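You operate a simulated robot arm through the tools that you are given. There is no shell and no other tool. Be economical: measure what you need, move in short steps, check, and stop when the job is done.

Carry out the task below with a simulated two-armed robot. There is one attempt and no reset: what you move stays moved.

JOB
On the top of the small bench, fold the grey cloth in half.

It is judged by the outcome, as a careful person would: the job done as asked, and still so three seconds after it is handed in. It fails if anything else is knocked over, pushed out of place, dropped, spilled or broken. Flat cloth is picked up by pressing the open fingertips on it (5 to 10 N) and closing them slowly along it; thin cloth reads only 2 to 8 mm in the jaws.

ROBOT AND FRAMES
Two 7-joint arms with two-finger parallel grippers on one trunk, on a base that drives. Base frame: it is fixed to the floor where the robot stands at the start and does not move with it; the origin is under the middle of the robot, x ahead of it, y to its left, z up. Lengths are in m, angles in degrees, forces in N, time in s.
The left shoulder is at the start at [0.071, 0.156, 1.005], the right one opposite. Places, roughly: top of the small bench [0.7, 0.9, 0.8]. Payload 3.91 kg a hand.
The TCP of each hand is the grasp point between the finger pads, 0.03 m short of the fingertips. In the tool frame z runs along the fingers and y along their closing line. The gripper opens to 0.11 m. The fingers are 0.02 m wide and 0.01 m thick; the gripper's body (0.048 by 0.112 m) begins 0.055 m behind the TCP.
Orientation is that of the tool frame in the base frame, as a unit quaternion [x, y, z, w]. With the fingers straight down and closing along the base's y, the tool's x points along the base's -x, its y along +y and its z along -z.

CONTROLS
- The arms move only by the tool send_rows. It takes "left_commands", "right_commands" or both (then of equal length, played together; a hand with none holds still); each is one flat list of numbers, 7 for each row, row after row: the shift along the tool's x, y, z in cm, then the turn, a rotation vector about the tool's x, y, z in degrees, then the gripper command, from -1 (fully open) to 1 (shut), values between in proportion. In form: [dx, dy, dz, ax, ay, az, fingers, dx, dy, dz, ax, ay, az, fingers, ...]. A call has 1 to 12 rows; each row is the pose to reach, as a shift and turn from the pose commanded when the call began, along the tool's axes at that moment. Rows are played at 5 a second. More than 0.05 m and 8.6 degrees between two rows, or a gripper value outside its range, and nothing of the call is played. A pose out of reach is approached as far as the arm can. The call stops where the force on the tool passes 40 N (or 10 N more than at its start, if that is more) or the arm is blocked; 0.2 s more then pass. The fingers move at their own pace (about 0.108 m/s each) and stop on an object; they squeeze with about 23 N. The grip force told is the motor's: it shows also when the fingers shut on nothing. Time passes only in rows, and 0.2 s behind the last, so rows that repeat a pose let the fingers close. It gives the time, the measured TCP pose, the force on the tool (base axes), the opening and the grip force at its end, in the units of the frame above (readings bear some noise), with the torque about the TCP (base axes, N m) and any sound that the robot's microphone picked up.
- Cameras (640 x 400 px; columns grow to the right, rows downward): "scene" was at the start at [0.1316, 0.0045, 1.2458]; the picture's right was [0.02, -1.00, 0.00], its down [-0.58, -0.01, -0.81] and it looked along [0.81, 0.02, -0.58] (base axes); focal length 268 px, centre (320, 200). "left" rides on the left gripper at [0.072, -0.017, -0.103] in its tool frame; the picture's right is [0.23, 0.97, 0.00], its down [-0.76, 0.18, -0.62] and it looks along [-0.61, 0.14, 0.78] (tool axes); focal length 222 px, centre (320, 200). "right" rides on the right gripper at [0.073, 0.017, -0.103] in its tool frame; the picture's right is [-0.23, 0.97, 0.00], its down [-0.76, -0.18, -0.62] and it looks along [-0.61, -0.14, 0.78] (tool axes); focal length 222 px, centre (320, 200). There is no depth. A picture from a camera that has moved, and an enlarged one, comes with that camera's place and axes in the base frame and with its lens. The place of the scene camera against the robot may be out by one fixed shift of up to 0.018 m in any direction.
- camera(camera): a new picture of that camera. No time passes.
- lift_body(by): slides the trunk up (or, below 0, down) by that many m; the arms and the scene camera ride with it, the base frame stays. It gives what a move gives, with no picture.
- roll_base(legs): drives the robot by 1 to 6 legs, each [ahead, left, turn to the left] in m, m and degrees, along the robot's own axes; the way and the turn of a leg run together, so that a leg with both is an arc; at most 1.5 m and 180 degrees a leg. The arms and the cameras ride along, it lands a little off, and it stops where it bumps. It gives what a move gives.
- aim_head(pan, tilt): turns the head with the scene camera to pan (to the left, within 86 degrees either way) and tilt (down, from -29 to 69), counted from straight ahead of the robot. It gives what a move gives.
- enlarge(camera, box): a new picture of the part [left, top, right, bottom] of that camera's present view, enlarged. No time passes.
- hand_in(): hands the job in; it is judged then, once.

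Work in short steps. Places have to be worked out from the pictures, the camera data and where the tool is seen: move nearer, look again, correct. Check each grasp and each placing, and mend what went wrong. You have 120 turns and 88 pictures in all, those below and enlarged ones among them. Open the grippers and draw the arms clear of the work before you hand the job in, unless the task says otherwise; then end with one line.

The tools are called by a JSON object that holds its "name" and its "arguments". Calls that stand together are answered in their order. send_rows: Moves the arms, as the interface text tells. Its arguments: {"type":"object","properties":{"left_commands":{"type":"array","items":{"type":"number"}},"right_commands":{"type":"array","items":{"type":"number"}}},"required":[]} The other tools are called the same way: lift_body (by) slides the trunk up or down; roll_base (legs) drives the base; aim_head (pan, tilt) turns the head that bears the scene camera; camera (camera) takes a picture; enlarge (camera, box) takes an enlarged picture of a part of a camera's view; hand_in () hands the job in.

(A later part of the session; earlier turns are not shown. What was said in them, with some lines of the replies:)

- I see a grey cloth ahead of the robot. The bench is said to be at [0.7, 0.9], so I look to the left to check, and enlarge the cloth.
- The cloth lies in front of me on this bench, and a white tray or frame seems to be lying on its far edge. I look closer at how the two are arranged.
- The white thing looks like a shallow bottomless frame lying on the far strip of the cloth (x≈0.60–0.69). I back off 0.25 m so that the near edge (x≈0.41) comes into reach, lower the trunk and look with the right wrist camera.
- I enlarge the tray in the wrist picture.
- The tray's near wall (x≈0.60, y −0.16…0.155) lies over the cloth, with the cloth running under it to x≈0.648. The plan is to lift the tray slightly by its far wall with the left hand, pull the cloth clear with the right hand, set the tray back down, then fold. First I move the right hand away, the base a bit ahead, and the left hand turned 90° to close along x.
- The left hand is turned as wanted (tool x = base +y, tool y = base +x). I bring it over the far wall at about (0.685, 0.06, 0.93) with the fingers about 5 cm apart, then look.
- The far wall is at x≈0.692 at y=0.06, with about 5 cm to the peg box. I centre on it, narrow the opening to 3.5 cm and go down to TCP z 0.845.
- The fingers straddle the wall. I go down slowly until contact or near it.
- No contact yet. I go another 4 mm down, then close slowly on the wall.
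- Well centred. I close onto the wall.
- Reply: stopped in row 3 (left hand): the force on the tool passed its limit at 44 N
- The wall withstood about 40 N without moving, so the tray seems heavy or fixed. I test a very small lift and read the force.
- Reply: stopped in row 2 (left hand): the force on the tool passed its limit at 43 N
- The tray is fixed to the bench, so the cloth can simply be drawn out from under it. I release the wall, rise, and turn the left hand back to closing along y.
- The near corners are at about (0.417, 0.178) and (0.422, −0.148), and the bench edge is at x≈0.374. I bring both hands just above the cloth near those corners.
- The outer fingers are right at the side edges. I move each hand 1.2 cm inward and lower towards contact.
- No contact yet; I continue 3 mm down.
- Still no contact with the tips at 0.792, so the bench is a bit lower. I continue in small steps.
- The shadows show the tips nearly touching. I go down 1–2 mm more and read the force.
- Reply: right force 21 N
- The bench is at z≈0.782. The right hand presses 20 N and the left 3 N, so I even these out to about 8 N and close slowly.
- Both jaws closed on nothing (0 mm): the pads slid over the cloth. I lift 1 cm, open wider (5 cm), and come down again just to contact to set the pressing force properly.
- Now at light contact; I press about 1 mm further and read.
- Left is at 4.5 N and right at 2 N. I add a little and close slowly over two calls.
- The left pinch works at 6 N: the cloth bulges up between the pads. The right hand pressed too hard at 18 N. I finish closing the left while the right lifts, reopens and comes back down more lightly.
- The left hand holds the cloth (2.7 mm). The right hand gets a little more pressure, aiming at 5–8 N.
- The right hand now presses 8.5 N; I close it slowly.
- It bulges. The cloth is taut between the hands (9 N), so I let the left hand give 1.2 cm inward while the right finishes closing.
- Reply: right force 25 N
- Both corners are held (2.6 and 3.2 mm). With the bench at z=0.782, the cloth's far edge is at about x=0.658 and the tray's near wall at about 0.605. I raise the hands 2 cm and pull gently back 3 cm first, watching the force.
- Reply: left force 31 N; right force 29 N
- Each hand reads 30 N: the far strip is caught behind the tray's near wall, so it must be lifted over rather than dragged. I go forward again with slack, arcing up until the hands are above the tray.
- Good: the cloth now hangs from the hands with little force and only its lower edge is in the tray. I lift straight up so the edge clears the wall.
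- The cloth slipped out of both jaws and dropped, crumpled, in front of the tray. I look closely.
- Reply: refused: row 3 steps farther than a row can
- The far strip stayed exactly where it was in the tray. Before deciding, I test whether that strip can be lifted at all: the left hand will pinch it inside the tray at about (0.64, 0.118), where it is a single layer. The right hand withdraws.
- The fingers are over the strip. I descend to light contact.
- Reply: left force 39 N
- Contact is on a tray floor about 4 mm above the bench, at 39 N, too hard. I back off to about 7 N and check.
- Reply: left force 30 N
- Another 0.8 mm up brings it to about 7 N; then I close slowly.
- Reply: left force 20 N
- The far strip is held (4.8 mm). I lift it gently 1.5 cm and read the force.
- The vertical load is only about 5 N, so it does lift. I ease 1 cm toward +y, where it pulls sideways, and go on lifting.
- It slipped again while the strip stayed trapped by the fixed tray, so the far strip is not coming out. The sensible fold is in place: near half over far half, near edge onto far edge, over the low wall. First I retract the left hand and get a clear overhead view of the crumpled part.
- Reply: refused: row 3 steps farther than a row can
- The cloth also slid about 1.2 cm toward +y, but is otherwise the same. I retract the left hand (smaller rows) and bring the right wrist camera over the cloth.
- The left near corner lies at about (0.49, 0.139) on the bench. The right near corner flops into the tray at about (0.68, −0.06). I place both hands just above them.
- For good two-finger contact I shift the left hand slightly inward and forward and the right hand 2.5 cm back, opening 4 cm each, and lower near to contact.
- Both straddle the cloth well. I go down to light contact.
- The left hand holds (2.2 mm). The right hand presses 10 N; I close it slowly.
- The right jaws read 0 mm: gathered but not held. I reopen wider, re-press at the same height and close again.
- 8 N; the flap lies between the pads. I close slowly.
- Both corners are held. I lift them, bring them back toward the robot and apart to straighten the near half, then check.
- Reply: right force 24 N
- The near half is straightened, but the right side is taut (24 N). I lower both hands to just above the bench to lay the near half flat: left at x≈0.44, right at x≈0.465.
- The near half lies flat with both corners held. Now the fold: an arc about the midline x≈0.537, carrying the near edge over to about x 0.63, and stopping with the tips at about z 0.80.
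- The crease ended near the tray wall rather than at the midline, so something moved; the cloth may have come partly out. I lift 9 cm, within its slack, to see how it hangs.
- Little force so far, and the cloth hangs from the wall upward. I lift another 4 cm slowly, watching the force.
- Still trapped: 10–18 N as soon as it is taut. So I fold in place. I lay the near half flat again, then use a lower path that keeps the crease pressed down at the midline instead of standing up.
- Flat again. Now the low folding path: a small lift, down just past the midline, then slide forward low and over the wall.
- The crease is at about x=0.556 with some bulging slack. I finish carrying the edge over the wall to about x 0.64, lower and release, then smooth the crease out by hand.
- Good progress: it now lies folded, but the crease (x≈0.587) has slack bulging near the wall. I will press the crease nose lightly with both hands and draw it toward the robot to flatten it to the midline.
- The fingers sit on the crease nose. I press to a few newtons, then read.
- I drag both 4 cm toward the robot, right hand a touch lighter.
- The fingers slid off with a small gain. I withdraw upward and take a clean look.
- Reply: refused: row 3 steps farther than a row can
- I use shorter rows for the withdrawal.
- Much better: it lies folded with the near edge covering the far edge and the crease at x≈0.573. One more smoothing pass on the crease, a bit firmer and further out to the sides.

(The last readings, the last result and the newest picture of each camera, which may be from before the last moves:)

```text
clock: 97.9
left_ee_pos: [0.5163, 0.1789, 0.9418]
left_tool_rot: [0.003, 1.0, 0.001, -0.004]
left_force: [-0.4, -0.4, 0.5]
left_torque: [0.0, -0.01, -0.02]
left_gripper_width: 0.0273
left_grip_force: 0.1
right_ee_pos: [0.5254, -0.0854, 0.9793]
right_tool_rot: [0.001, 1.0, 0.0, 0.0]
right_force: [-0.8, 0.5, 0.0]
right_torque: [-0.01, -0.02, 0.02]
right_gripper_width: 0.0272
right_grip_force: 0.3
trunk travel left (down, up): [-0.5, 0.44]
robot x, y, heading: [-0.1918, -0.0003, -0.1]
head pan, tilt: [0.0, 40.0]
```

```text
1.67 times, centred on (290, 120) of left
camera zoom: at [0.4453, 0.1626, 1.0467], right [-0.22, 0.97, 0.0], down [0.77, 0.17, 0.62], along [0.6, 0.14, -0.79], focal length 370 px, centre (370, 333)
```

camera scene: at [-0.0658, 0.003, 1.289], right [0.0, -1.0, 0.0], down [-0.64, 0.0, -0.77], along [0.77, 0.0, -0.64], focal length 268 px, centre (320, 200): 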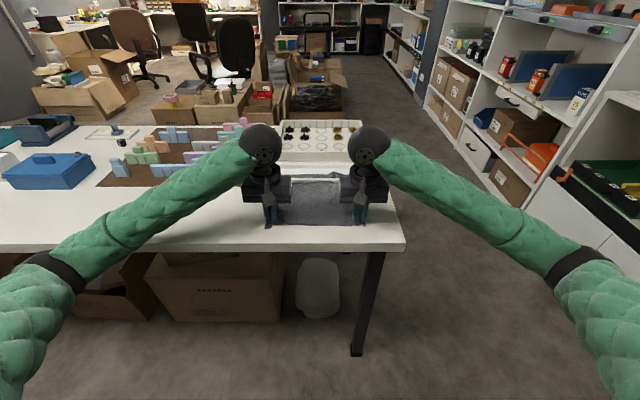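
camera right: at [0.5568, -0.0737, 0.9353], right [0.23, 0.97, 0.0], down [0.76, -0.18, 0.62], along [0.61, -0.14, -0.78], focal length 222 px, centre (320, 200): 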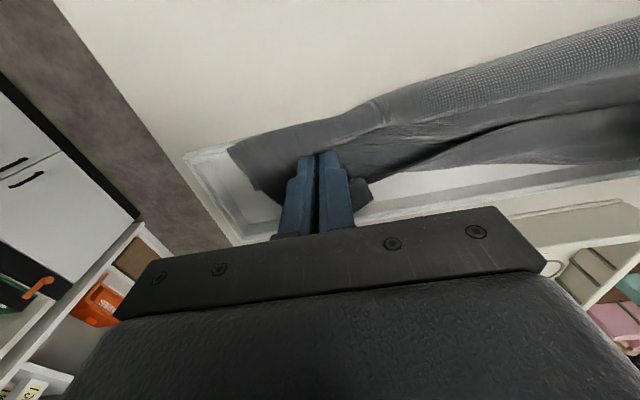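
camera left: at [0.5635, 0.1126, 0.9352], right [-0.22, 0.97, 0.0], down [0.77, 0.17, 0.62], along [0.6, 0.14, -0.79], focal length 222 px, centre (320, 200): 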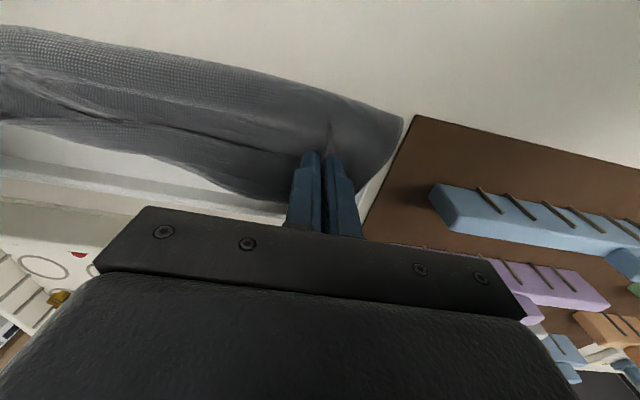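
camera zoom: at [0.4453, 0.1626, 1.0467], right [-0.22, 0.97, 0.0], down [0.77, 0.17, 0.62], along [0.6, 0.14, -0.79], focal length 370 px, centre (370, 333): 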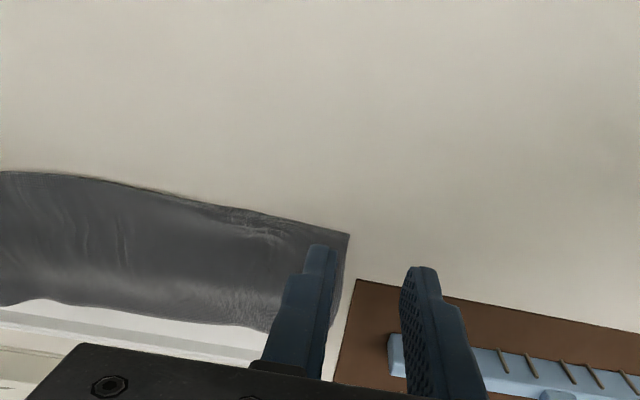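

The cloth is now folded: crease at about x 0.563 and the near edge at about 0.665, on top of the far edge at 0.658, fairly flat and with nothing else disturbed. I open the grippers and draw the arms clear.

{"name": "send_rows", "arguments": {"left_commands": [2, 3, -3, 0, 0, 0, -0.2, 4, 6, -5, 0, 0, 0, -1, 6, 9, -7, 0, 0, 0, -1, 6, 12, -9, 0, 0, 0, -1, 6, 15, -10, 0, 0, 0, -1], "right_commands": [2, -3, -2, 0, 0, 0, -0.2, 4, -6, -3, 0, 0, 0, -1, 5, -9, -4, 0, 0, 0, -1, 5, -12, -5, 0, 0, 0, -1, 5, -15, -5, 0, 0, 0, -1]}}

{"name": "enlarge", "arguments": {"camera": "scene", "box": [200, 90, 440, 240]}}

```text
clock: 99.1
left_ee_pos: [0.4605, 0.3282, 1.0434]
left_tool_rot: [0.002, 1.0, 0.001, -0.004]
left_force: [-1.4, 0.9, 0.4]
left_torque: [0.02, -0.01, -0.01]
left_gripper_width: 0.11
left_grip_force: 0.1
right_ee_pos: [0.4759, -0.2347, 1.0283]
right_tool_rot: [0.001, 1.0, 0.0, 0.0]
right_force: [-0.1, -0.3, -0.2]
right_torque: [0.03, -0.02, 0.0]
right_gripper_width: 0.11
right_grip_force: 0.0
trunk travel left (down, up): [-0.5, 0.44]
robot x, y, heading: [-0.1954, -0.0004, -0.0]
head pan, tilt: [0.0, 40.0]
```

```text
2.67 times, centred on (320, 165) of scene
camera zoom: at [-0.0664, 0.0025, 1.289], right [0.0, -1.0, 0.0], down [-0.64, 0.0, -0.77], along [0.77, 0.0, -0.64], focal length 714 px, centre (320, 293)
```

zoom: 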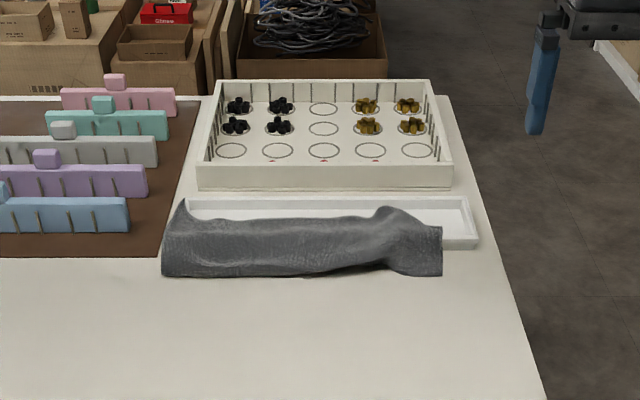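

The cloth lies stably folded in half, nothing else has moved and the arms are clear, so I hand it in.

{"name": "hand_in", "arguments": {}}

```text
The job is handed in.
```

The grey cloth is folded in half on the bench, near edge over far edge. It rests over the tray's near wall because its far strip stayed trapped in the tray, which is fixed to the bench. Slight bulges remain along the fold, nothing else was visibly moved, and both arms are clear.
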